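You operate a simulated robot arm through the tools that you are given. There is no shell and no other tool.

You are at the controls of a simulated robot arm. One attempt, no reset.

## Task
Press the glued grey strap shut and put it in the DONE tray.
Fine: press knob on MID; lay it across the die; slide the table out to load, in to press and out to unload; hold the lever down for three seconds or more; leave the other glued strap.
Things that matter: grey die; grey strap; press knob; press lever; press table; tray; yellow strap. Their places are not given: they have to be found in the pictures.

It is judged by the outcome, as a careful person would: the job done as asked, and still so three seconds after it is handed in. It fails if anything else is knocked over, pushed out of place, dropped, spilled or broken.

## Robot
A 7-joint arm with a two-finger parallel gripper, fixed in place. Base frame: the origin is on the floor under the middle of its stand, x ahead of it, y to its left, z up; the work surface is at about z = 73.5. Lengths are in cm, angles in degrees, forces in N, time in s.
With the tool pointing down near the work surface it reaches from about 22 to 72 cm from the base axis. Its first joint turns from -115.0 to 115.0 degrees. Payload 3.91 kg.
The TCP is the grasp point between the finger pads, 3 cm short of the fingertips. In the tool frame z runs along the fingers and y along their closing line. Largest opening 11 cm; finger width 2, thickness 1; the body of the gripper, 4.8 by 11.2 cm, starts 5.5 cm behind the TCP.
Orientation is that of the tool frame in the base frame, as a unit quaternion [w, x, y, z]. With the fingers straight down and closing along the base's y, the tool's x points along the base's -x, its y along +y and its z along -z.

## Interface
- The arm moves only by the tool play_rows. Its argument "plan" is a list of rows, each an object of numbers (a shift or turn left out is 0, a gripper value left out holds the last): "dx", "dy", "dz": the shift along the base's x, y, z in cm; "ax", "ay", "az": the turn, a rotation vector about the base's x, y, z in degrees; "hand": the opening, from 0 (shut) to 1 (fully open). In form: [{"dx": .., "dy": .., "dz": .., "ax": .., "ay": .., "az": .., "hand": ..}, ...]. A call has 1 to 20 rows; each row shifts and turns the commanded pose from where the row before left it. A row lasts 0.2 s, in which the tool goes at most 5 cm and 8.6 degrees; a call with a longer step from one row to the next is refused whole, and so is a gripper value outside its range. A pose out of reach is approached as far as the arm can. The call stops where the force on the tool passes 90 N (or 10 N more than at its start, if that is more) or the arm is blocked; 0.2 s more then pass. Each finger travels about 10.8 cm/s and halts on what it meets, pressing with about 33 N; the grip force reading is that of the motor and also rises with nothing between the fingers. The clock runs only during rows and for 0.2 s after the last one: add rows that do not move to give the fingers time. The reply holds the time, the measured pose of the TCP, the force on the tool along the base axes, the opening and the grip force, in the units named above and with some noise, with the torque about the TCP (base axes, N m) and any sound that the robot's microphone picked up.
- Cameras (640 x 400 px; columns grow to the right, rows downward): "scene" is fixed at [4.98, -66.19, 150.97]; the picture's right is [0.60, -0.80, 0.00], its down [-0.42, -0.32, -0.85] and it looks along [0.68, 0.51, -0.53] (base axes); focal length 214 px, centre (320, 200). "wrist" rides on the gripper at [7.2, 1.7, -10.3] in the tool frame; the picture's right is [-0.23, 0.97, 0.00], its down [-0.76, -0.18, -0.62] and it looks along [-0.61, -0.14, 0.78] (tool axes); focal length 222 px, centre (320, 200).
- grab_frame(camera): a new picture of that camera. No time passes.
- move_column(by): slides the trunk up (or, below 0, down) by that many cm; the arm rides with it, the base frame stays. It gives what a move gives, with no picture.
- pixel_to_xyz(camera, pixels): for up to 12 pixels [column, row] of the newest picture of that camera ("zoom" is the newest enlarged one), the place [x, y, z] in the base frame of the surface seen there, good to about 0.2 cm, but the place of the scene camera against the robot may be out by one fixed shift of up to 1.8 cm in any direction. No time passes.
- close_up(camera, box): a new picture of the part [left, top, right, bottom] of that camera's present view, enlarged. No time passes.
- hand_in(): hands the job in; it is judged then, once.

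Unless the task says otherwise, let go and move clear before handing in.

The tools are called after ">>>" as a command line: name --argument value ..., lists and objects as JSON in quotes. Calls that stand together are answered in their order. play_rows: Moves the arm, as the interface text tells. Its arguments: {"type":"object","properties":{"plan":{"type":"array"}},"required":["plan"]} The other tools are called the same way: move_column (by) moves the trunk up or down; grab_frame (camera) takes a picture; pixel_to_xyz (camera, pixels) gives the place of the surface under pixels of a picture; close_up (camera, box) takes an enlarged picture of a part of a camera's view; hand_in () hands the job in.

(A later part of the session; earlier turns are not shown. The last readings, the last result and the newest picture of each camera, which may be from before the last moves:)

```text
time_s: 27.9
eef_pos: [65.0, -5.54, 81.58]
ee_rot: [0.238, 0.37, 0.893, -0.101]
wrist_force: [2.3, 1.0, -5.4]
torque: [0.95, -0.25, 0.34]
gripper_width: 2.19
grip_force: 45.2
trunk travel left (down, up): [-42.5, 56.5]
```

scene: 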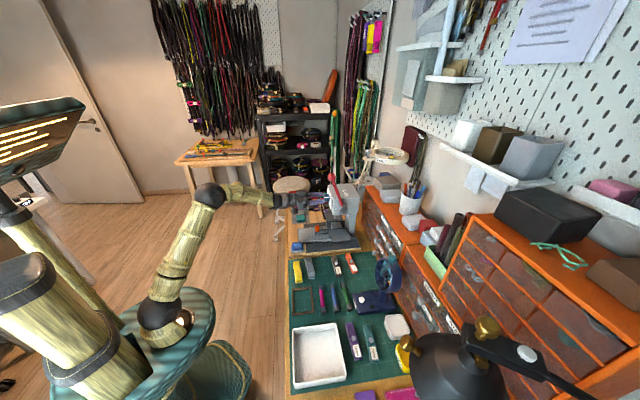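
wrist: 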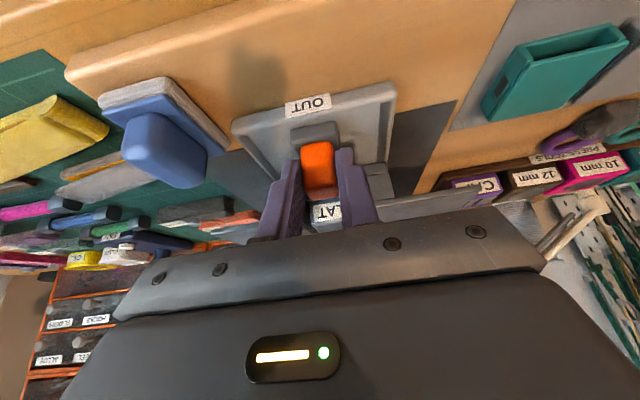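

Still moving freely (about 9 cm out, low force). I'll keep pulling in half-centimetre steps.

>>> play_rows --plan '[{"dx": -0.35, "dy": 0.35}, {"dx": -0.35, "dy": 0.35}, {}]'

>>> grab_frame --camera "wrist"

>>> close_up --camera "scene" --box '[270, 170, 390, 260]'

```text
time_s: 28.7
eef_pos: [64.3, -4.96, 81.57]
ee_rot: [0.239, 0.37, 0.892, -0.102]
wrist_force: [0.3, -1.6, 3.4]
torque: [0.89, 0.18, 0.39]
gripper_width: 2.21
grip_force: 44.4
trunk travel left (down, up): [-42.5, 56.5]
```

```text
taken
```

wrist: 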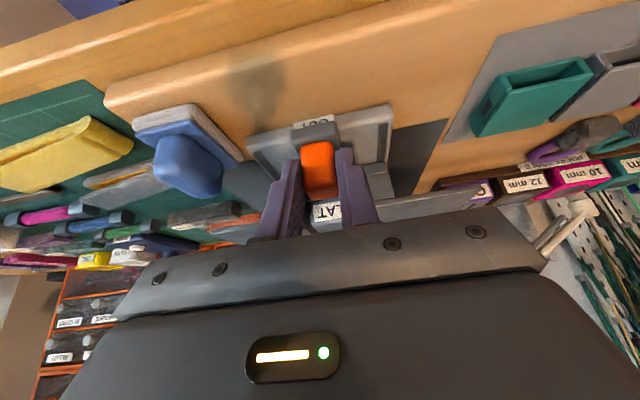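

```text
4.44 times, centred on (330, 215) of scene
```

zoom: 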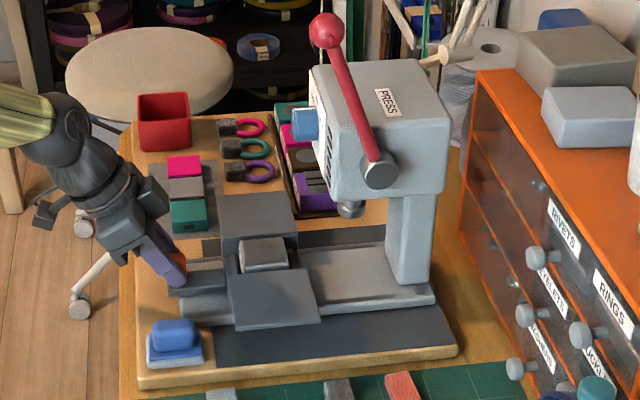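

Now 10 cm out and still free. A few more small steps to find the end stop.

>>> play_rows --plan '[{"dx": -0.35, "dy": 0.35}, {"dx": -0.35, "dy": 0.35}, {}]'

```text
time_s: 29.5
eef_pos: [63.62, -4.2, 81.62]
ee_rot: [0.238, 0.37, 0.892, -0.101]
wrist_force: [-3.4, -5.8, 0.9]
torque: [-0.54, -1.48, 0.25]
gripper_width: 2.21
grip_force: 45.1
trunk travel left (down, up): [-42.5, 56.5]
```

>>> play_rows --plan '[{"dx": -0.35, "dy": 0.35}, {"dx": -0.35, "dy": 0.35}, {}]'

>>> close_up --camera "scene" --box '[270, 170, 390, 260]'

```text
time_s: 30.3
eef_pos: [62.84, -3.45, 81.64]
ee_rot: [0.238, 0.37, 0.892, -0.1]
wrist_force: [-0.4, -0.7, -0.6]
torque: [0.11, -1.17, 0.11]
gripper_width: 2.17
grip_force: 44.6
trunk travel left (down, up): [-42.5, 56.5]
```

```text
4.44 times, centred on (330, 215) of scene
```

zoom: 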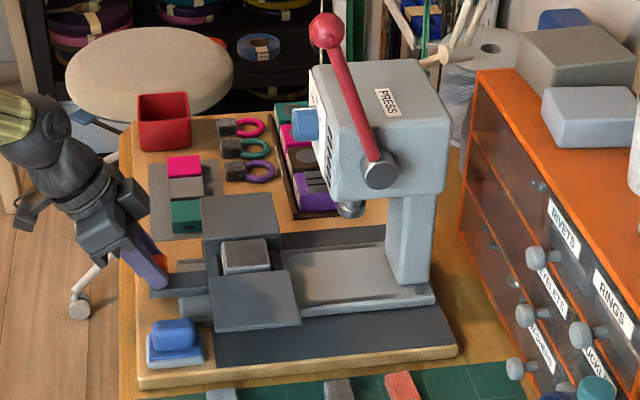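

12 cm out now and still no resistance. I'll continue gently, since the true OUT end should give a stop.

>>> play_rows --plan '[{"dx": -0.35, "dy": 0.35}, {"dx": -0.35, "dy": 0.35}, {}]'

>>> play_rows --plan '[{"dx": -0.35, "dy": 0.35}, {"dx": -0.35, "dy": 0.35}, {}]'

>>> close_up --camera "scene" --box '[270, 170, 390, 260]'

```text
time_s: 31.1
eef_pos: [62.19, -2.7, 81.62]
ee_rot: [0.238, 0.369, 0.893, -0.1]
wrist_force: [5.0, -0.1, 3.5]
torque: [1.26, 0.17, 0.45]
gripper_width: 2.2
grip_force: 45.0
trunk travel left (down, up): [-42.5, 56.5]
```

```text
time_s: 31.9
eef_pos: [61.64, -2.38, 81.62]
ee_rot: [0.24, 0.37, 0.892, -0.1]
wrist_force: [31.4, -16.0, 3.6]
torque: [-0.03, -0.69, 0.14]
gripper_width: 2.19
grip_force: 45.2
trunk travel left (down, up): [-42.5, 56.5]
```

```text
4.44 times, centred on (330, 215) of scene
```

zoom: 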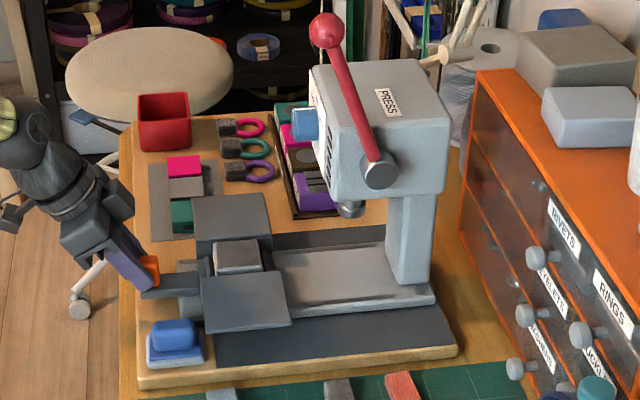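

At 13.6 cm of travel the force rose to about 35 N toward the press, so the table is at its OUT stop. I'll ease off, open, back away up the tool axis, and turn the tool upright toward the grey strap.

>>> play_rows --plan '[{"dx": 0.2, "dy": -0.2}, {"hand": 0.45}, {"hand": 0.45}, {}, {"dx": -0.9, "dy": 0.9, "dz": 2.2}, {"dx": -0.9, "dy": 0.9, "dz": 2.2}, {"dx": -0.9, "dy": 0.9, "dz": 2.2}, {"dx": -0.9, "dy": 0.9, "dz": 3}, {"ax": 5.3, "ay": 5.3, "dz": 2.5}, {"ax": 5.3, "ay": 5.3, "dz": 2.5}, {"ax": 5.3, "ay": 5.3, "dz": 1}, {"ax": 5.3, "ay": 5.3}, {}]'

>>> grab_frame --camera "wrist"

```text
time_s: 34.7
eef_pos: [58.3, 1.14, 97.11]
ee_rot: [-0.001, 0.382, 0.924, -0.001]
wrist_force: [-0.1, -1.1, 0.1]
torque: [0.01, 0.02, 0.05]
gripper_width: 4.93
grip_force: 0.1
trunk travel left (down, up): [-42.5, 56.5]
```

```text
taken
```

wrist: 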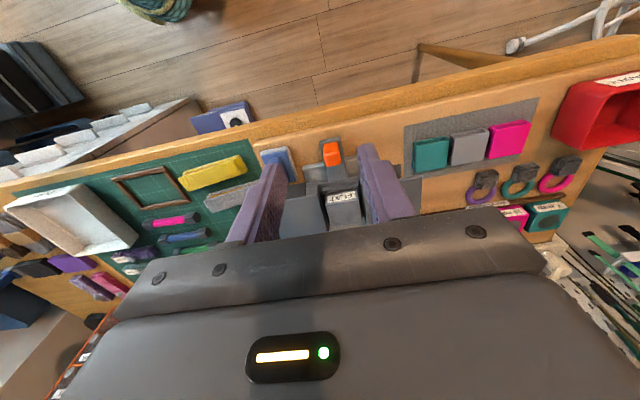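

The table is out with the die visible at wrist (345,205). I'll measure the die and wings in their new place before going to the strap.

>>> close_up --camera "wrist" --box '[270, 130, 400, 235]'

>>> pixel_to_xyz --camera "wrist" --pixels '[[329, 197], [357, 192], [334, 222], [361, 220], [345, 210], [320, 205], [372, 205], [331, 148], [290, 175], [300, 190]]'

```text
3.81 times, centred on (335, 182) of wrist
```

zoom: 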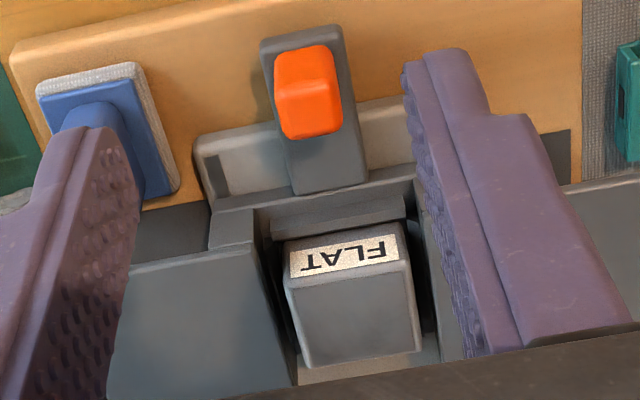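

```text
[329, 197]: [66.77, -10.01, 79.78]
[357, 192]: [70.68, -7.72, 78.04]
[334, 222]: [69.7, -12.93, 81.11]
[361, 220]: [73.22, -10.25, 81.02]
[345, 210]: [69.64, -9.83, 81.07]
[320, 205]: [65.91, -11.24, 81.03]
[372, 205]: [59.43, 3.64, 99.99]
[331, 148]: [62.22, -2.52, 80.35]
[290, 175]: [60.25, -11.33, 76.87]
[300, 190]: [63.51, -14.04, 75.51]
```

I'll take the die's corners from this enlarged picture.

>>> pixel_to_xyz --camera "zoom" --pixels '[[288, 245], [398, 230], [290, 284], [405, 264], [306, 362], [418, 345], [350, 310], [120, 275], [250, 255], [290, 375], [440, 350], [270, 230]]'

```text
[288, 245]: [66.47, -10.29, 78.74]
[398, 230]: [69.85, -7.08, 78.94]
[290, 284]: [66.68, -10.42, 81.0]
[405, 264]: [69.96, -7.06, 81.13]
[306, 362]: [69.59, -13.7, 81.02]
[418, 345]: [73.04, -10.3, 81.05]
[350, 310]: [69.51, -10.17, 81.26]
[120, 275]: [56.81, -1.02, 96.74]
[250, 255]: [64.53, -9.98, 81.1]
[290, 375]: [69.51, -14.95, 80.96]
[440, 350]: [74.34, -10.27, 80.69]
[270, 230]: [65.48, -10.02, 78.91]
```

The die top's centre is now at (69.8,-10.4), z 81.05. I'll move over the grey strap with the fingers set to close across its width.

>>> play_rows --plan '[{"dx": -0.4, "dy": -2.1, "az": 8.5}, {"dx": -0.4, "dy": -2.1, "az": 8.5}, {"dx": -0.4, "dy": -2.1, "az": 8.5}, {"dx": -0.4, "dy": -2.1, "az": 8.5}, {"dx": -0.4, "dy": -2.1, "az": 8.5}, {"dx": -0.4, "dy": -2.1, "az": 8.5}, {"dx": -0.4, "dy": -2.1, "az": 8.5}, {"dx": -0.4, "dy": -2.1, "az": 8.5}, {"dx": -0.4, "dy": -2.1, "az": 8.5}, {"dx": -0.4, "dy": -2.1, "az": 8.5}, {"dx": -0.4, "dy": -2.0, "az": 8.5}, {}, {}]'

>>> grab_frame --camera "wrist"

```text
time_s: 37.5
eef_pos: [53.75, -21.87, 97.24]
ee_rot: [0.0, -0.411, 0.911, -0.001]
wrist_force: [-0.1, 0.3, 0.0]
torque: [0.0, 0.0, -0.01]
gripper_width: 4.95
grip_force: 0.1
trunk travel left (down, up): [-42.5, 56.5]
```

```text
taken
```

wrist: 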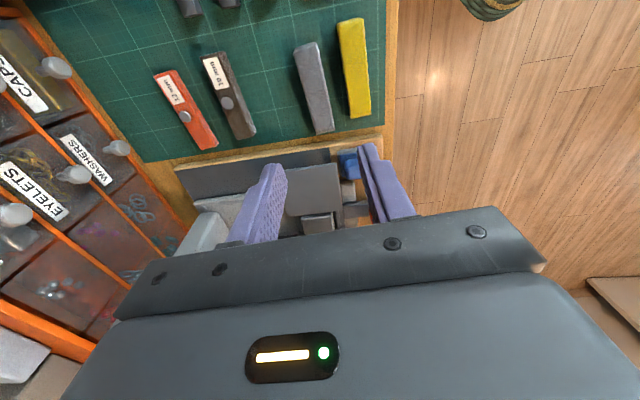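

The grey strap lies at wrist (314,88) and the yellow at (354,68). I'll enlarge and measure the grey strap's edges for the grasp.

>>> close_up --camera "wrist" --box '[270, 10, 390, 140]'

>>> pixel_to_xyz --camera "wrist" --pixels '[[297, 50], [315, 43], [302, 90], [325, 85], [310, 125], [331, 122], [313, 85], [317, 105], [307, 60], [341, 30], [348, 100], [336, 60]]'

```text
3.08 times, centred on (330, 75) of wrist
```

zoom: 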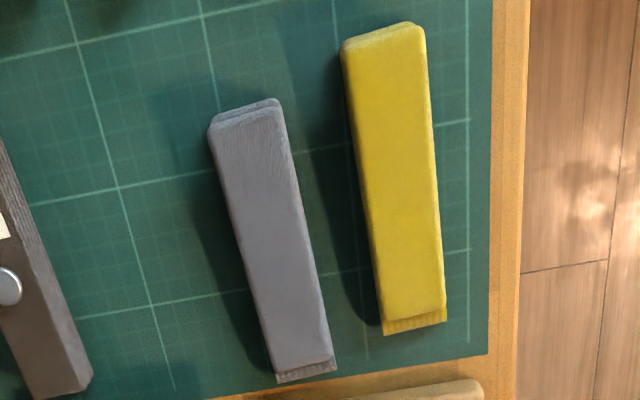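

```text
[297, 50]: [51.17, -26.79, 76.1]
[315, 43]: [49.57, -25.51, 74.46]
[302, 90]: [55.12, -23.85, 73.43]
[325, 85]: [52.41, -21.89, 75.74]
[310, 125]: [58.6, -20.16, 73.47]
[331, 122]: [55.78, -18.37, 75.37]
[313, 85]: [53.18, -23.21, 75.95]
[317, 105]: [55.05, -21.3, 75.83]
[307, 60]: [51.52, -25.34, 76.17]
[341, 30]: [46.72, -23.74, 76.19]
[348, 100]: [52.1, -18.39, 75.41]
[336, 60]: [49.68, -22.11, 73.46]
```

I'll sample along both long edges of the grey strap to fix its centre line.

>>> pixel_to_xyz --camera "zoom" --pixels '[[217, 140], [232, 200], [247, 258], [262, 315], [275, 365], [282, 130], [294, 180], [306, 235], [318, 290], [329, 345], [250, 120], [300, 365]]'

```text
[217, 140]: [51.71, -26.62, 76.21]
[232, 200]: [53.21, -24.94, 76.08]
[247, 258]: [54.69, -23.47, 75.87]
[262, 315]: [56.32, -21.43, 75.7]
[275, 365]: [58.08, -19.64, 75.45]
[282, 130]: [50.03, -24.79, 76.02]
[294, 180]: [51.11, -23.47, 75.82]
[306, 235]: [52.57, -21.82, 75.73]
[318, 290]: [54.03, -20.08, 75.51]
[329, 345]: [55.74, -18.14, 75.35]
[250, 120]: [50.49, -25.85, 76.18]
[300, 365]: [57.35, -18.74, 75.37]
```

The strap's centre line passes through about (54.05,-22.15). I'll centre there, narrow the fingers to 4.3 cm to stay clear of the yellow strap, and come down to 6 cm above for a check.

>>> play_rows --plan '[{"dx": 0.3, "dy": -0.28, "hand": 0.39}, {"dz": -4}, {"dz": -4}, {"dz": -4}, {"dz": -2.5}, {}, {}]'

>>> grab_frame --camera "wrist"

```text
time_s: 39.1
eef_pos: [54.01, -22.17, 82.72]
ee_rot: [0.001, -0.41, 0.912, -0.001]
wrist_force: [-0.8, 0.6, -0.4]
torque: [0.0, 0.01, 0.03]
gripper_width: 4.3
grip_force: 0.0
trunk travel left (down, up): [-42.5, 56.5]
```

```text
taken
```

wrist: 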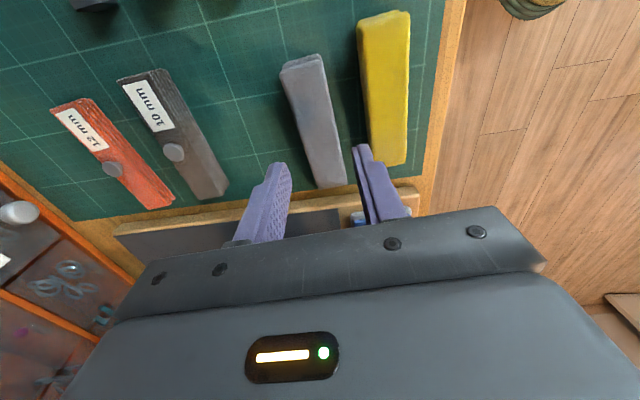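

The strap at row 130 spans columns 304–333, centred between where the fingers will come down (about 288 and 352), clear of the yellow strap. I'll descend to just above the mat and close.

>>> play_rows --plan '[{"dz": -2.5}, {"dz": -2}, {"dz": -1.0}, {"dz": -0.4}, {}, {"hand": 0.2}, {"hand": 0.1}, {"hand": 0.1}, {}]'

>>> grab_frame --camera "wrist"

```text
time_s: 41.1
eef_pos: [54.02, -22.13, 76.79]
ee_rot: [0.001, -0.411, 0.912, -0.001]
wrist_force: [-0.3, 0.2, -0.1]
torque: [0.0, -0.01, 0.01]
gripper_width: 2.87
grip_force: 33.1
trunk travel left (down, up): [-42.5, 56.5]
```

```text
taken
```

wrist: 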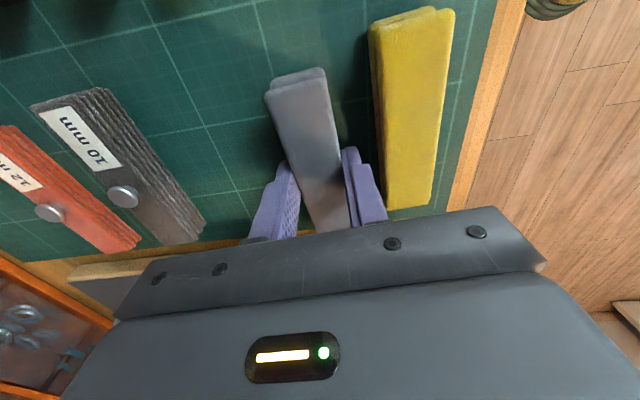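

The strap is gripped (2.9 cm, 33 N). I'll lift it straight up and check it hangs level and the yellow strap stayed put.

>>> play_rows --plan '[{"dz": 1}, {"dz": 2.5}, {"dz": 3.5}, {"dz": 3.5}, {"dz": 3.5}, {}, {}]'

>>> grab_frame --camera "wrist"

>>> close_up --camera "scene" --box '[270, 170, 390, 290]'

```text
time_s: 42.7
eef_pos: [53.97, -22.0, 90.84]
ee_rot: [0.001, -0.411, 0.912, -0.002]
wrist_force: [0.0, 0.7, -0.4]
torque: [-0.01, 0.0, -0.02]
gripper_width: 2.88
grip_force: 33.4
trunk travel left (down, up): [-42.5, 56.5]
```

```text
taken
```

wrist: 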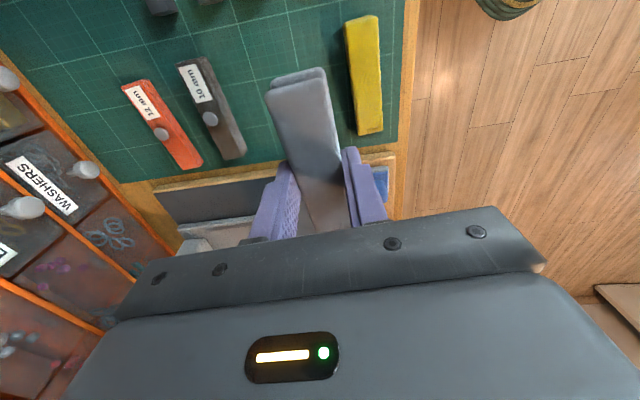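

```text
3.33 times, centred on (330, 230) of scene
```

zoom: 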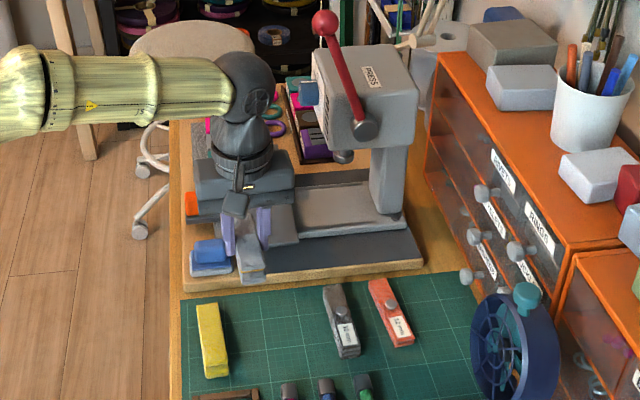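

The strap is up with the grip, and the yellow strap is undisturbed. I'll carry it over the die at this height and turn it 3.5 degrees to match the die.

>>> play_rows --plan '[{"dx": 3.2, "dy": 2.35, "az": -0.7}, {"dx": 3.2, "dy": 2.35, "az": -0.7}, {"dx": 3.2, "dy": 2.35, "az": -0.7}, {"dx": 3.2, "dy": 2.35, "az": -0.7}, {"dx": 3.2, "dy": 2.35, "az": -0.7}, {}, {}]'

>>> grab_frame --camera "wrist"

>>> close_up --camera "scene" --box '[270, 170, 390, 260]'

```text
time_s: 44.3
eef_pos: [69.93, -10.46, 90.98]
ee_rot: [0.001, -0.383, 0.924, -0.002]
wrist_force: [-0.3, 0.0, 0.1]
torque: [0.03, 0.0, -0.01]
gripper_width: 2.87
grip_force: 32.6
trunk travel left (down, up): [-42.5, 56.5]
```

```text
taken
```

wrist: 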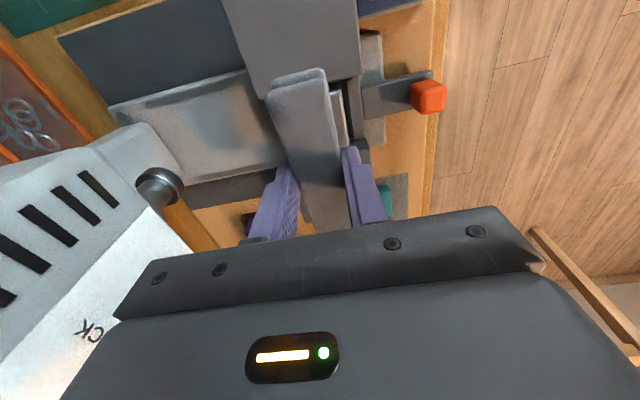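

```text
4.44 times, centred on (330, 215) of scene
```

zoom: 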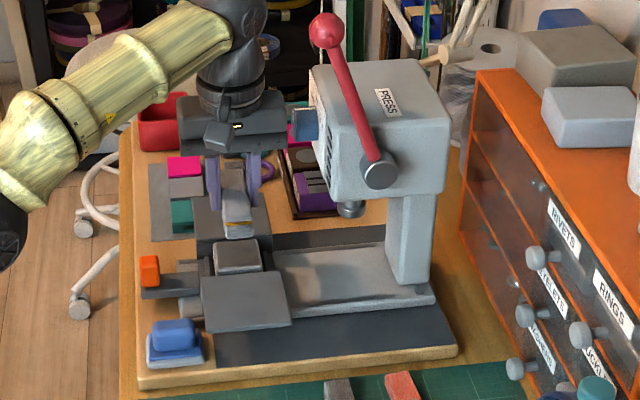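

The strap hangs over the die; TCP is within 0.2 cm of the wanted point. I'll lower it to the die top (TCP z about 84.4) slowly and check before opening.

>>> play_rows --plan '[{"dy": 0.2, "dz": -2.5}, {"dz": -2.0}, {"dz": -1.2}, {"dz": -0.5}, {"dz": -0.3}, {}]'

>>> grab_frame --camera "wrist"

>>> close_up --camera "scene" --box '[270, 170, 390, 260]'

```text
time_s: 45.7
eef_pos: [69.97, -10.1, 84.35]
ee_rot: [0.002, -0.384, 0.923, -0.003]
wrist_force: [0.6, -1.4, 11.1]
torque: [-0.01, 0.09, 0.02]
gripper_width: 2.88
grip_force: 33.4
trunk travel left (down, up): [-42.5, 56.5]
```

```text
taken
```

wrist: 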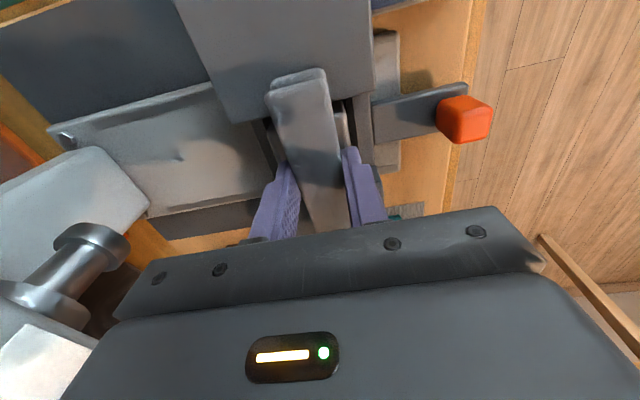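

```text
4.44 times, centred on (330, 215) of scene
```

zoom: 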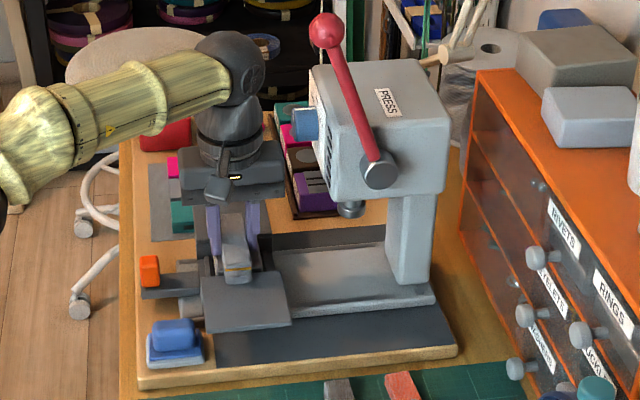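

There is 11 N of upward contact, so the strap is resting on the die with its near end over the near wing. I'll open the fingers and lift clear.

>>> play_rows --plan '[{"hand": 0.3}, {"hand": 0.4}, {"hand": 0.4}, {"dz": 1.0}, {"dz": 2.5}, {"dz": 3.5}, {"dz": 3.5}, {}]'

>>> grab_frame --camera "wrist"

>>> close_up --camera "scene" --box '[270, 170, 390, 260]'

```text
time_s: 47.5
eef_pos: [69.04, -9.94, 93.48]
ee_rot: [0.001, -0.382, 0.924, -0.002]
wrist_force: [-0.7, 0.2, 0.0]
torque: [0.0, -0.02, 0.02]
gripper_width: 4.42
grip_force: 0.0
out of reach, approached as far as the arm can: row 7
trunk travel left (down, up): [-42.5, 56.5]
```

```text
taken
```

wrist: 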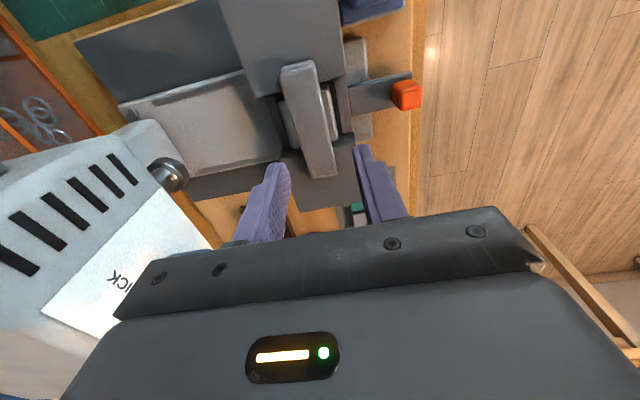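

```text
4.44 times, centred on (330, 215) of scene
```

zoom: 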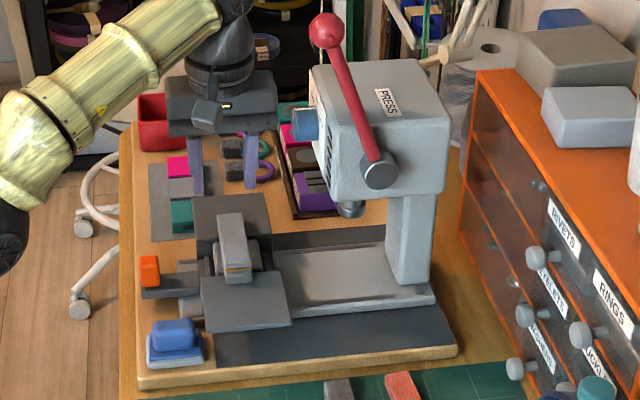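

The strap now lies across the die (wrist 308,118). The arm ran near its reach limit rising, so I'll stop here; let me measure the strap against the die.

>>> close_up --camera "wrist" --box '[250, 50, 370, 190]'

>>> pixel_to_xyz --camera "wrist" --pixels '[[283, 70], [313, 65], [297, 120], [326, 115], [311, 175], [335, 172], [298, 90], [315, 140], [281, 110], [335, 95], [290, 135], [336, 135]]'

```text
2.86 times, centred on (310, 120) of wrist
```

zoom: 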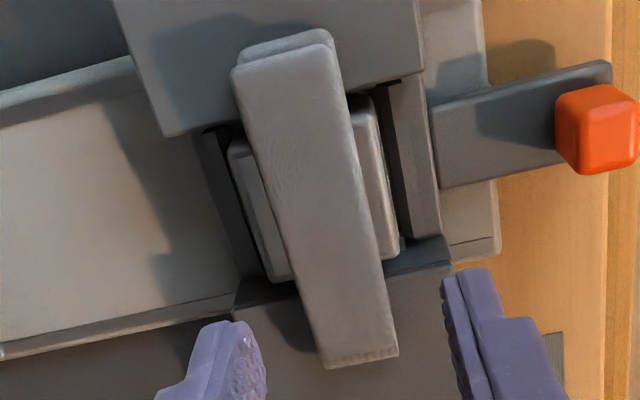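

```text
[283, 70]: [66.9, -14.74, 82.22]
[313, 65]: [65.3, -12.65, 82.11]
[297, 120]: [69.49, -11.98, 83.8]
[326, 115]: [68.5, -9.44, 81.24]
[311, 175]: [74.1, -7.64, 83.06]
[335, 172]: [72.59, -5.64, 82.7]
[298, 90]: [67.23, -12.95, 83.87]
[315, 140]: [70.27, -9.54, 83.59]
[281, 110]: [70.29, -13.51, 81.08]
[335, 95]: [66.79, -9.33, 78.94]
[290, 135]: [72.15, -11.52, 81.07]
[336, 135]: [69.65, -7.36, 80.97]
```

The strap's corners average (69.7,-10.2), centred on the die with both ends on the wings. Next I'll go back to the table handle: back away along the slide and turn the tool a quarter turn.

>>> play_rows --plan '[{"dx": -1.0, "dy": 1.0, "az": -8.5}, {"dx": -1.0, "dy": 1.0, "az": -8.5}, {"dx": -1.0, "dy": 1.0, "az": -8.5}, {"dx": -1.0, "dy": 1.0, "az": -8.5}, {"dx": -1.0, "dy": 1.0, "az": -8.5}, {"dx": -1.0, "dy": 1.0, "az": -8.5}, {"dx": -1.0, "dy": 1.0, "az": -8.5}, {"dx": -1.0, "dy": 1.0, "az": -8.5}, {"dx": -1.0, "dy": 1.0, "az": -8.5}, {"dx": -1.0, "dy": 1.0, "az": -8.5}, {"dx": -1.0, "dy": 1.0, "az": -5.0}, {}, {}]'

>>> grab_frame --camera "wrist"

```text
time_s: 50.3
eef_pos: [58.06, 1.2, 93.21]
ee_rot: [-0.001, 0.382, 0.924, -0.002]
wrist_force: [-0.3, -0.2, 0.5]
torque: [-0.04, -0.01, -0.03]
gripper_width: 4.39
grip_force: 0.0
trunk travel left (down, up): [-42.5, 56.5]
```

```text
taken
```

wrist: 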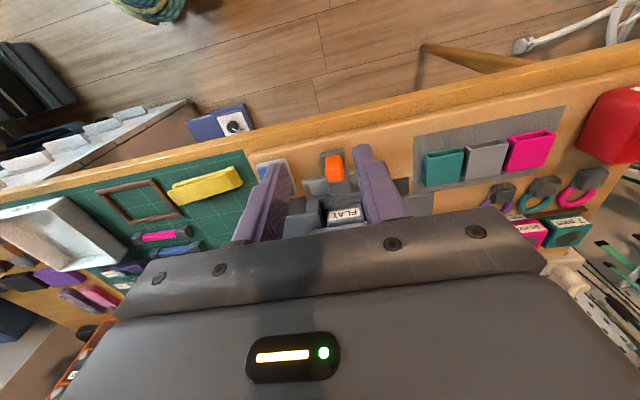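

I'm in front of the handle (wrist 334,167). I'll tilt the tool 30 degrees and line up on the handle as before.

>>> play_rows --plan '[{"ax": -5.3, "ay": -5.3, "dx": 0.1, "dy": -0.05, "dz": -0.5}, {"ax": -5.3, "ay": -5.3, "dx": 0.1, "dy": -0.05, "dz": -0.8}, {"ax": -5.3, "ay": -5.3, "dz": -0.8}, {"ax": -5.3, "ay": -5.3, "dz": -0.8}, {"hand": 0.45}, {}]'

>>> grab_frame --camera "wrist"

>>> close_up --camera "wrist" --box '[260, 80, 400, 210]'

>>> pixel_to_xyz --camera "wrist" --pixels '[[305, 140], [331, 140], [318, 133], [318, 118]]'

```text
time_s: 51.7
eef_pos: [58.31, 1.02, 90.27]
ee_rot: [0.238, 0.37, 0.892, -0.101]
wrist_force: [1.0, -0.9, -0.2]
torque: [0.02, 0.03, 0.0]
gripper_width: 4.95
grip_force: 0.1
trunk travel left (down, up): [-42.5, 56.5]
```

```text
taken
```

wrist: 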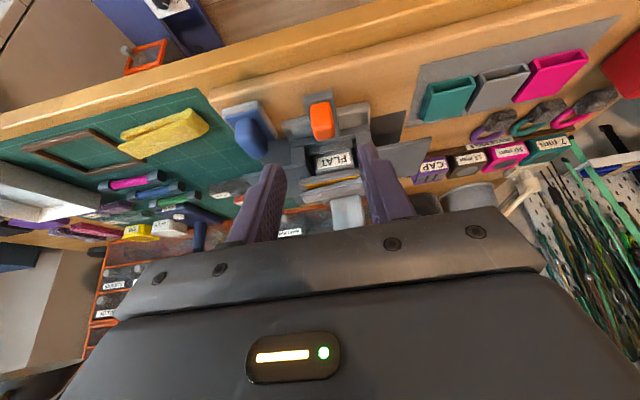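

```text
3.08 times, centred on (330, 145) of wrist
```

zoom: 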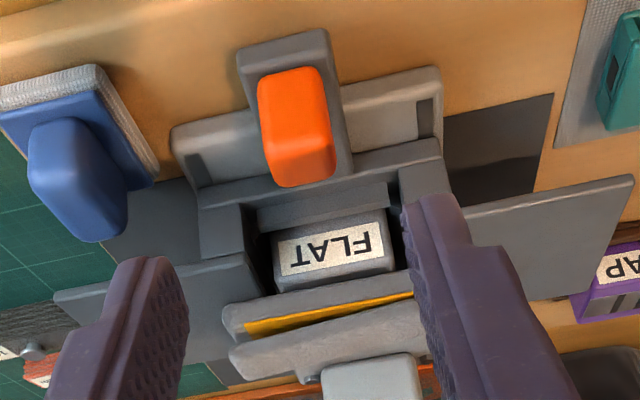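

```text
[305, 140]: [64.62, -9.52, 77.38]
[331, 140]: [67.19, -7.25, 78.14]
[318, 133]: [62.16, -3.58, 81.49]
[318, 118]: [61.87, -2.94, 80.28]
```

The handle is centred at wrist col 322 and the strap with its amber glue line lies across the die. I'll move in 10 cm along the tool axis and grip.

>>> play_rows --plan '[{"dx": 1.06, "dy": -1.06, "dz": -2.6}, {"dx": 1.06, "dy": -1.06, "dz": -2.6}, {"dx": 0.9, "dy": -0.9, "dz": -2.1}, {"dx": 0.52, "dy": -0.52, "dz": -1.3}, {}, {"hand": 0.2}, {"hand": 0.05}, {"hand": 0.05}, {"hand": 0.05}]'

>>> grab_frame --camera "wrist"

```text
time_s: 53.7
eef_pos: [61.88, -2.52, 81.8]
ee_rot: [0.24, 0.368, 0.893, -0.1]
wrist_force: [20.1, 12.4, 2.6]
torque: [0.31, -0.67, 0.12]
gripper_width: 2.17
grip_force: 44.3
trunk travel left (down, up): [-42.5, 56.5]
```

```text
taken
```

wrist: 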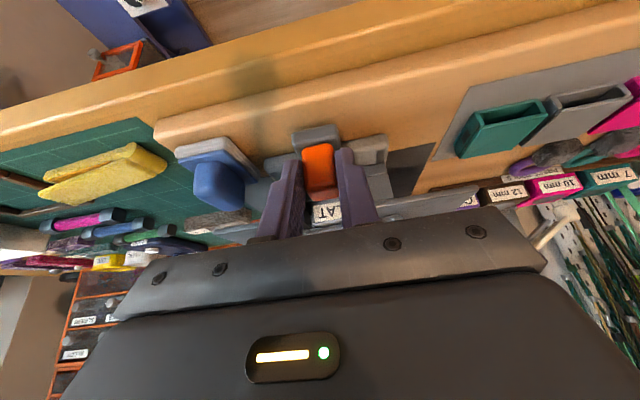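

The handle is held again. I'll push the table in along the rail, 12 cm in gentle rows first.

>>> play_rows --plan '[{"dx": 0.4, "dy": -0.3}, {"dx": 0.55, "dy": -0.55}, {"dx": 0.6, "dy": -0.6}, {"dx": 0.6, "dy": -0.6}, {"dx": 0.6, "dy": -0.6}, {"dx": 0.6, "dy": -0.6}, {"dx": 0.6, "dy": -0.6}, {"dx": 0.6, "dy": -0.6}, {"dx": 0.6, "dy": -0.6}, {"dx": 0.6, "dy": -0.6}, {"dx": 0.6, "dy": -0.6}, {"dx": 0.6, "dy": -0.6}, {"dx": 0.6, "dy": -0.6}, {"dx": 0.6, "dy": -0.6}, {}]'

>>> close_up --camera "scene" --box '[270, 170, 390, 260]'

```text
time_s: 56.9
eef_pos: [69.98, -10.51, 81.82]
ee_rot: [0.239, 0.37, 0.892, -0.101]
wrist_force: [12.1, 11.6, 6.0]
torque: [0.43, -0.98, 0.23]
gripper_width: 2.2
grip_force: 44.9
trunk travel left (down, up): [-42.5, 56.5]
```

```text
4.44 times, centred on (330, 215) of scene
```

zoom: 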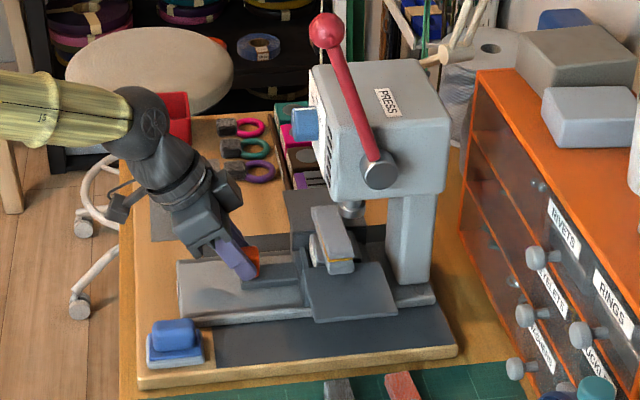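

The table is in about 11.4 cm and the strap rides with it. I'll push the last 2 cm in small steps to the IN stop.

>>> play_rows --plan '[{"dx": 0.45, "dy": -0.25}, {"dx": 0.35, "dy": -0.35}, {"dx": 0.35, "dy": -0.35}, {}]'

>>> play_rows --plan '[{"dx": 0.3, "dy": -0.3}, {"dx": 0.3, "dy": -0.3}, {}]'

```text
time_s: 57.9
eef_pos: [71.11, -11.5, 81.68]
ee_rot: [0.24, 0.37, 0.892, -0.101]
wrist_force: [12.7, 7.7, 6.4]
torque: [0.61, -1.02, 0.34]
gripper_width: 2.21
grip_force: 45.1
trunk travel left (down, up): [-42.5, 56.5]
```

```text
time_s: 58.7
eef_pos: [71.3, -11.85, 81.69]
ee_rot: [0.236, 0.369, 0.893, -0.101]
wrist_force: [-23.4, 24.7, 1.4]
torque: [1.19, -0.39, 0.46]
gripper_width: 2.24
grip_force: 44.9
trunk travel left (down, up): [-42.5, 56.5]
```

The force of about 34 N away from the press at d=58.8 shows the table is at its IN stop. I'll ease off, let go and back away, then look at the lever.

>>> play_rows --plan '[{"dx": -0.2, "dy": 0.2}, {"hand": 0.45}, {"hand": 0.45}, {}, {"dx": -1.06, "dy": 1.06, "dz": 2.6}, {"dx": -1.06, "dy": 1.06, "dz": 2.6}, {"dx": -1.4, "dy": 1.4, "dz": 2.6}, {"dx": -1.4, "dy": 1.4, "dz": 2.6}, {"dx": -1.4, "dy": 1.4, "dz": 2.0}, {}]'

>>> grab_frame --camera "wrist"

>>> close_up --camera "scene" --box '[270, 170, 390, 260]'

```text
time_s: 60.9
eef_pos: [65.12, -5.64, 94.15]
ee_rot: [0.239, 0.37, 0.892, -0.101]
wrist_force: [-0.3, 0.1, 0.3]
torque: [-0.03, 0.01, 0.01]
gripper_width: 4.98
grip_force: 0.2
trunk travel left (down, up): [-42.5, 56.5]
```

```text
taken
```

wrist: 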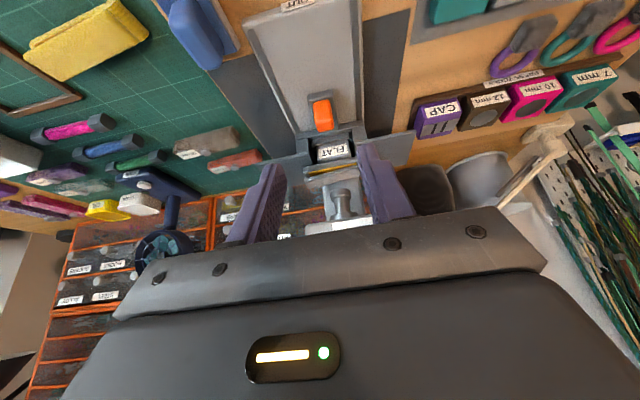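

```text
4.44 times, centred on (330, 215) of scene
```

zoom: 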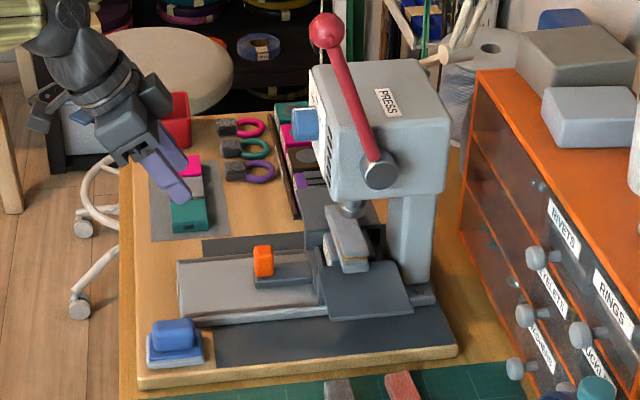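

The table is in with the strap under the ram. Now I'll level the tool and raise it in front of the red lever ball to measure it.

>>> play_rows --plan '[{"ax": -5.3, "ay": -5.3, "dx": -0.63, "dy": -0.62, "dz": 1.9}, {"ax": -5.3, "ay": -5.3, "dx": -0.63, "dy": -0.62, "dz": 1.9}, {"ax": -5.3, "ay": -5.3, "dx": -0.63, "dy": -0.62, "dz": 1.9}, {"ax": -5.3, "ay": -5.3, "dx": -0.63, "dy": -0.62, "dz": 1.9}, {"ax": -5.3, "ay": -5.3, "dx": -0.63, "dy": -0.62, "dz": 1.9}, {"ax": -5.3, "ay": -5.3, "dx": -0.63, "dy": -0.62, "dz": 1.9}, {"ax": -5.3, "ay": -5.3, "dx": -0.63, "dy": -0.62, "dz": 1.9}, {"ax": -5.3, "ay": -5.3, "dx": -0.63, "dy": -0.62, "dz": 1.9}, {}, {}]'

>>> grab_frame --camera "wrist"

```text
time_s: 63.1
eef_pos: [60.17, -10.74, 109.26]
ee_rot: [0.653, 0.272, 0.653, -0.272]
wrist_force: [0.0, 0.0, -0.2]
torque: [-0.04, 0.02, -0.03]
gripper_width: 4.95
grip_force: 0.0
trunk travel left (down, up): [-42.5, 56.5]
```

```text
taken
```

wrist: 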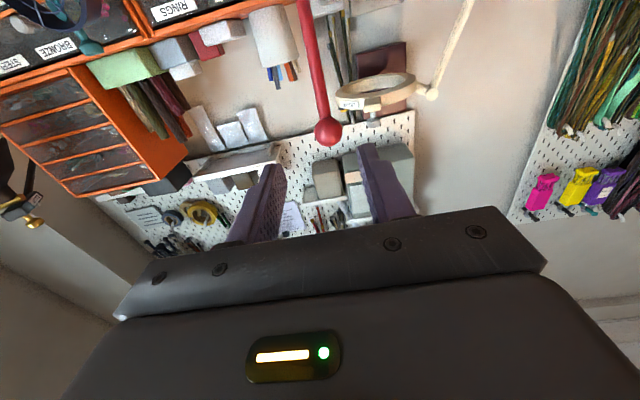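

The lever ball is at wrist (328,130) with its arm running to (306,0). I'll measure both.

>>> pixel_to_xyz --camera "wrist" --pixels '[[328, 130], [328, 118], [328, 143], [316, 130], [340, 130], [322, 100], [317, 70], [311, 40], [307, 10]]'

>>> close_up --camera "wrist" --box '[290, 90, 370, 160]'

```text
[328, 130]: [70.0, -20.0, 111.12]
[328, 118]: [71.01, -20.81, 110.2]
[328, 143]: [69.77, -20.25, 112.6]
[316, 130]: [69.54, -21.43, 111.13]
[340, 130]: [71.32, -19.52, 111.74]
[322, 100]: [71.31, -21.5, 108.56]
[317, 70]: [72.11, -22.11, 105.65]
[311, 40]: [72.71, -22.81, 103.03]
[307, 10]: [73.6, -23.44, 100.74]
```

```text
5.71 times, centred on (330, 125) of wrist
```

zoom: 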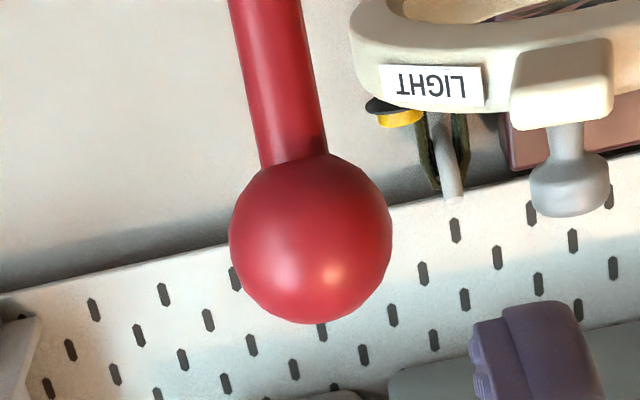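

The ball centre works out at about (71.0,-21.1,111.8), radius 1.6, with the pivot about 16.4 cm away near d=70.6, z=96.4. I'll bring the open fingers around the ball.

>>> play_rows --plan '[{"dx": 0.25, "dy": 0.25, "dz": 2.5}, {"dx": 2.3, "dy": -2.3}, {"dx": 2.3, "dy": -2.3}, {"dx": 2.3, "dy": -2.3}, {"dx": 1.5, "dy": -1.5}, {}, {}]'

>>> grab_frame --camera "wrist"

```text
time_s: 64.7
eef_pos: [68.72, -18.95, 112.03]
ee_rot: [0.652, 0.272, 0.653, -0.272]
wrist_force: [-0.6, 0.5, 0.4]
torque: [-0.01, -0.03, 0.0]
gripper_width: 4.94
grip_force: 0.1
trunk travel left (down, up): [-42.5, 56.5]
```

```text
taken
```

wrist: 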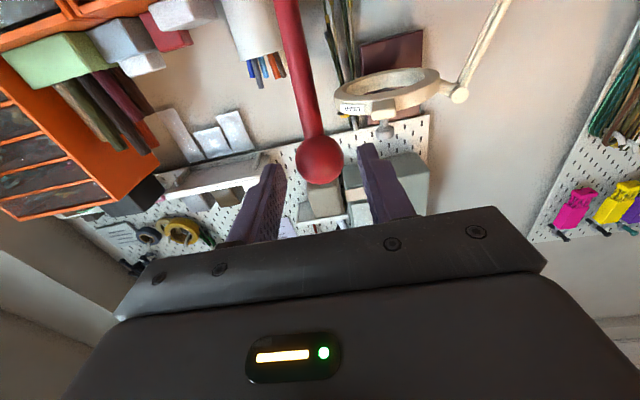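

The ball at wrist (319,160) is midway between the fingers. I'll advance 2.3 cm more and close on it.

>>> play_rows --plan '[{"dx": 0.8, "dy": -0.8}, {"dx": 0.8, "dy": -0.8}, {}, {"hand": 0.3}, {"hand": 0.2}, {"hand": 0.15}, {"hand": 0.15}]'

>>> grab_frame --camera "wrist"

```text
time_s: 66.3
eef_pos: [70.33, -20.35, 111.98]
ee_rot: [0.652, 0.272, 0.653, -0.272]
wrist_force: [-3.8, -4.0, 0.7]
torque: [-0.09, -0.07, -0.12]
gripper_width: 3.32
grip_force: 46.0
trunk travel left (down, up): [-42.5, 56.5]
```

```text
taken
```

wrist: 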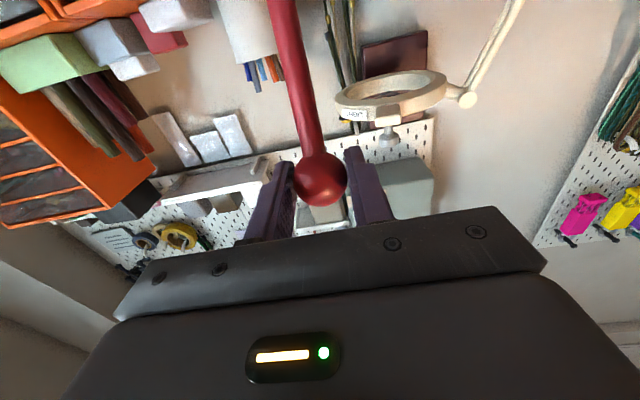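

The ball is held at its full width (3.3 cm). I'll start pulling it along the lever's arc, two steps of about 5 degrees, and check the force.

>>> play_rows --plan '[{"dx": -0.5, "dy": 0.5, "dz": -0.28}, {"dx": -0.51, "dy": 0.51, "dz": -0.3}, {"dx": -0.45, "dy": 0.45, "dz": -0.33}, {"dx": -0.44, "dy": 0.44, "dz": -0.33}, {}]'

```text
time_s: 67.5
eef_pos: [68.32, -18.54, 110.75]
ee_rot: [0.653, 0.271, 0.653, -0.271]
wrist_force: [-0.5, -7.9, 7.0]
torque: [-0.8, -0.69, -0.02]
gripper_width: 3.29
grip_force: 45.2
trunk travel left (down, up): [-42.5, 56.5]
```

The lever follows with little force (about 10 N). I'll continue along the arc from 30 to 50 degrees.

>>> play_rows --plan '[{"dx": -0.43, "dy": 0.43, "dz": -0.38}, {"dx": -0.43, "dy": 0.43, "dz": -0.39}, {"dx": -0.4, "dy": 0.4, "dz": -0.43}, {"dx": -0.4, "dy": 0.4, "dz": -0.44}, {"dx": -0.37, "dy": 0.37, "dz": -0.48}, {"dx": -0.37, "dy": 0.37, "dz": -0.48}, {"dx": -0.34, "dy": 0.34, "dz": -0.52}, {"dx": -0.34, "dy": 0.34, "dz": -0.53}, {}]'

>>> close_up --camera "scene" --box '[270, 170, 390, 260]'

```text
time_s: 69.5
eef_pos: [65.3, -15.51, 107.07]
ee_rot: [0.653, 0.271, 0.653, -0.272]
wrist_force: [3.1, -1.2, 11.1]
torque: [-0.86, -0.94, 0.14]
gripper_width: 3.29
grip_force: 44.8
trunk travel left (down, up): [-42.5, 56.5]
```

```text
4.44 times, centred on (330, 215) of scene
```

zoom: 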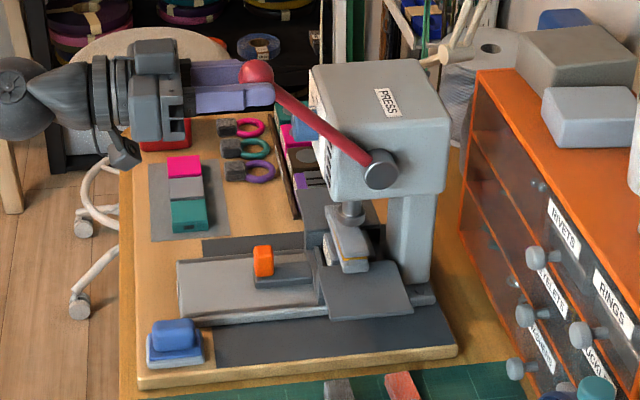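

The lever is coming down and the ram is now close to the strap. I'll continue in smaller steps from 50 to 60 degrees.

>>> play_rows --plan '[{"dx": -0.31, "dy": 0.31, "dz": -0.56}, {"dx": -0.3, "dy": 0.3, "dz": -0.57}, {"dx": -0.27, "dy": 0.27, "dz": -0.6}, {"dx": -0.27, "dy": 0.27, "dz": -0.6}, {}]'

>>> close_up --camera "scene" --box '[310, 190, 370, 250]'

```text
time_s: 70.7
eef_pos: [63.84, -14.07, 104.53]
ee_rot: [0.653, 0.272, 0.653, -0.272]
wrist_force: [4.4, -0.2, 11.2]
torque: [-0.88, -0.92, 0.08]
gripper_width: 3.31
grip_force: 45.2
trunk travel left (down, up): [-42.5, 56.5]
```

```text
6.67 times, centred on (340, 220) of scene
```

zoom: 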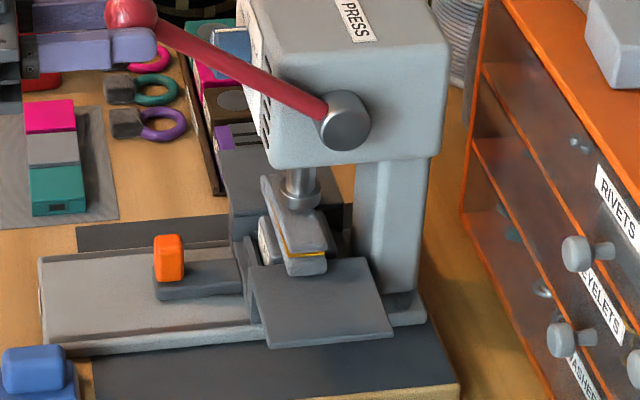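

The ram is nearly at the strap. I'll continue from 60 to 70 degrees.

>>> play_rows --plan '[{"dx": -0.24, "dy": 0.24, "dz": -0.63}, {"dx": -0.23, "dy": 0.23, "dz": -0.64}, {"dx": -0.19, "dy": 0.19, "dz": -0.66}, {"dx": -0.19, "dy": 0.19, "dz": -0.66}, {}]'

>>> close_up --camera "scene" --box '[310, 190, 370, 250]'

```text
time_s: 71.9
eef_pos: [63.05, -13.39, 102.03]
ee_rot: [0.652, 0.271, 0.653, -0.272]
wrist_force: [0.5, 5.7, 10.0]
torque: [-0.52, -0.41, 0.12]
gripper_width: 3.26
grip_force: 45.0
trunk travel left (down, up): [-42.5, 56.5]
```

```text
6.67 times, centred on (340, 220) of scene
```

zoom: 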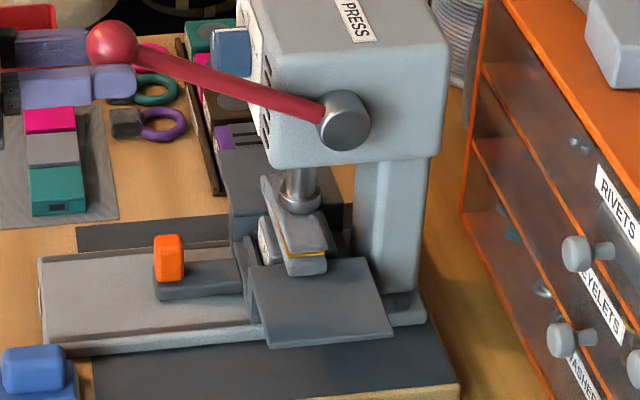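

The ram collar is just reaching the strap top and force is still about 10 N. I'll continue from 70 to 80 degrees.

>>> play_rows --plan '[{"dx": -0.15, "dy": 0.15, "dz": -0.68}, {"dx": -0.15, "dy": 0.15, "dz": -0.68}, {"dx": -0.11, "dy": 0.11, "dz": -0.69}, {"dx": -0.11, "dy": 0.11, "dz": -0.7}, {}]'

>>> close_up --camera "scene" --box '[310, 190, 370, 250]'

```text
time_s: 73.1
eef_pos: [62.67, -12.88, 99.12]
ee_rot: [0.652, 0.271, 0.654, -0.272]
wrist_force: [0.5, 0.2, 0.1]
torque: [0.03, -0.04, -0.02]
gripper_width: 1.65
grip_force: 0.1
trunk travel left (down, up): [-42.5, 56.5]
```

```text
6.67 times, centred on (340, 220) of scene
```

zoom: 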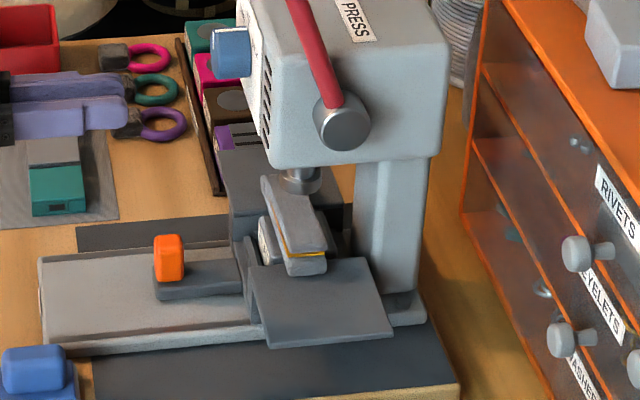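

At about 75 degrees the ball popped out of the fingers (opening fell to 1.65) and the lever sprang back up; the strap and table look undisturbed at zoom (295,240). I'll re-grip with the ball nearer the palm and turn the tool upright as the lever comes down, so the palm backs the push. First I'll raise the trunk 12 cm and set up a 60-degree tilt.

>>> move_column --by 12

>>> play_rows --plan '[{"hand": 0.45}, {"ax": 5.3, "ay": 5.3, "dx": 0.8, "dy": -0.8, "dz": 1.2}, {"ax": 5.3, "ay": 5.3, "dx": 0.8, "dy": -0.8, "dz": 1.2}, {"ax": 5.3, "ay": 5.3, "dx": 0.8, "dy": -0.8, "dz": 1.2}, {"ax": 5.3, "ay": 5.3, "dx": 0.8, "dy": -0.8, "dz": 1.2}, {}, {}]'

>>> grab_frame --camera "wrist"

>>> close_up --camera "scene" --box '[270, 170, 390, 260]'

```text
time_s: 74.6
eef_pos: [62.73, -12.86, 111.15]
ee_rot: [0.652, 0.273, 0.653, -0.273]
wrist_force: [0.2, 0.2, 0.4]
torque: [-0.01, 0.01, 0.01]
gripper_width: 1.64
grip_force: 0.2
trunk travel left (down, up): [-54.5, 44.5]
```

```text
time_s: 76.2
eef_pos: [65.83, -16.11, 116.07]
ee_rot: [0.46, 0.333, 0.8, -0.194]
wrist_force: [-0.6, -1.3, -0.4]
torque: [-0.01, 0.0, -0.04]
gripper_width: 4.95
grip_force: 0.0
trunk travel left (down, up): [-54.5, 44.5]
```

```text
taken
```

wrist: 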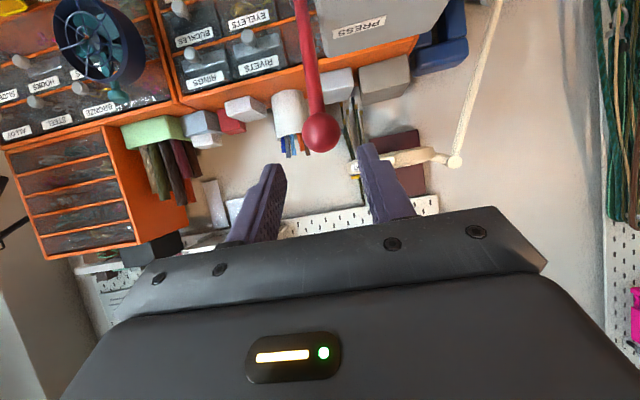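

```text
4.44 times, centred on (330, 215) of scene
```

zoom: 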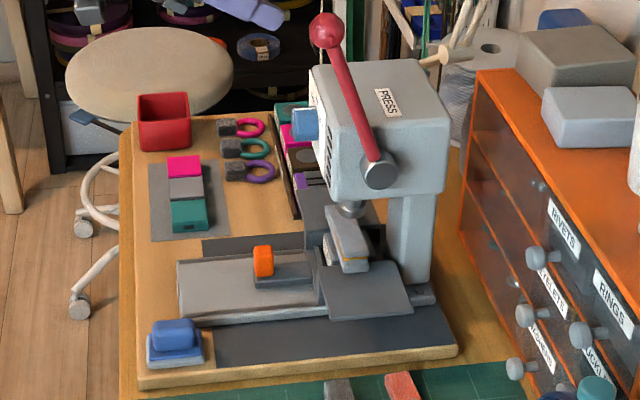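

The lever is back at its top and the strap has not moved. The ball at wrist (320,132) is in line with the fingers; I'll move in along the tool axis so it sits 2 cm behind the grasp point, then close.

>>> play_rows --plan '[{"dx": 1.6, "dy": -1.55, "dz": -1.3}, {"dx": 1.6, "dy": -1.55, "dz": -1.3}, {"dx": 1.6, "dy": -1.55, "dz": -1.3}, {"dx": 1.6, "dy": -1.55, "dz": -1.3}, {}, {"hand": 0.3}, {"hand": 0.2}, {"hand": 0.15}, {"hand": 0.15}]'

>>> grab_frame --camera "wrist"

```text
time_s: 78.2
eef_pos: [72.22, -22.5, 110.89]
ee_rot: [0.46, 0.332, 0.8, -0.193]
wrist_force: [-3.9, -5.3, -0.5]
torque: [-0.17, -0.15, -0.01]
gripper_width: 3.34
grip_force: 44.9
trunk travel left (down, up): [-54.5, 44.5]
```

```text
taken
```

wrist: 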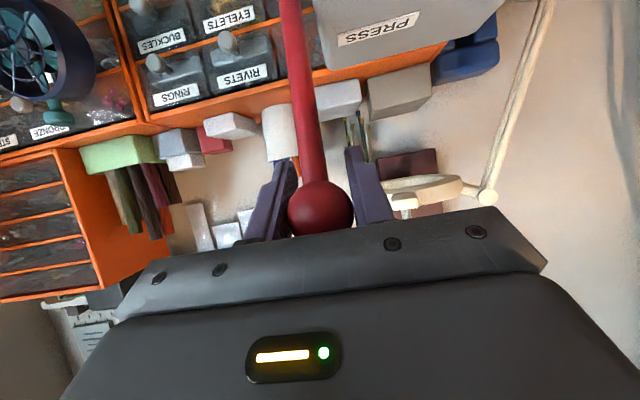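

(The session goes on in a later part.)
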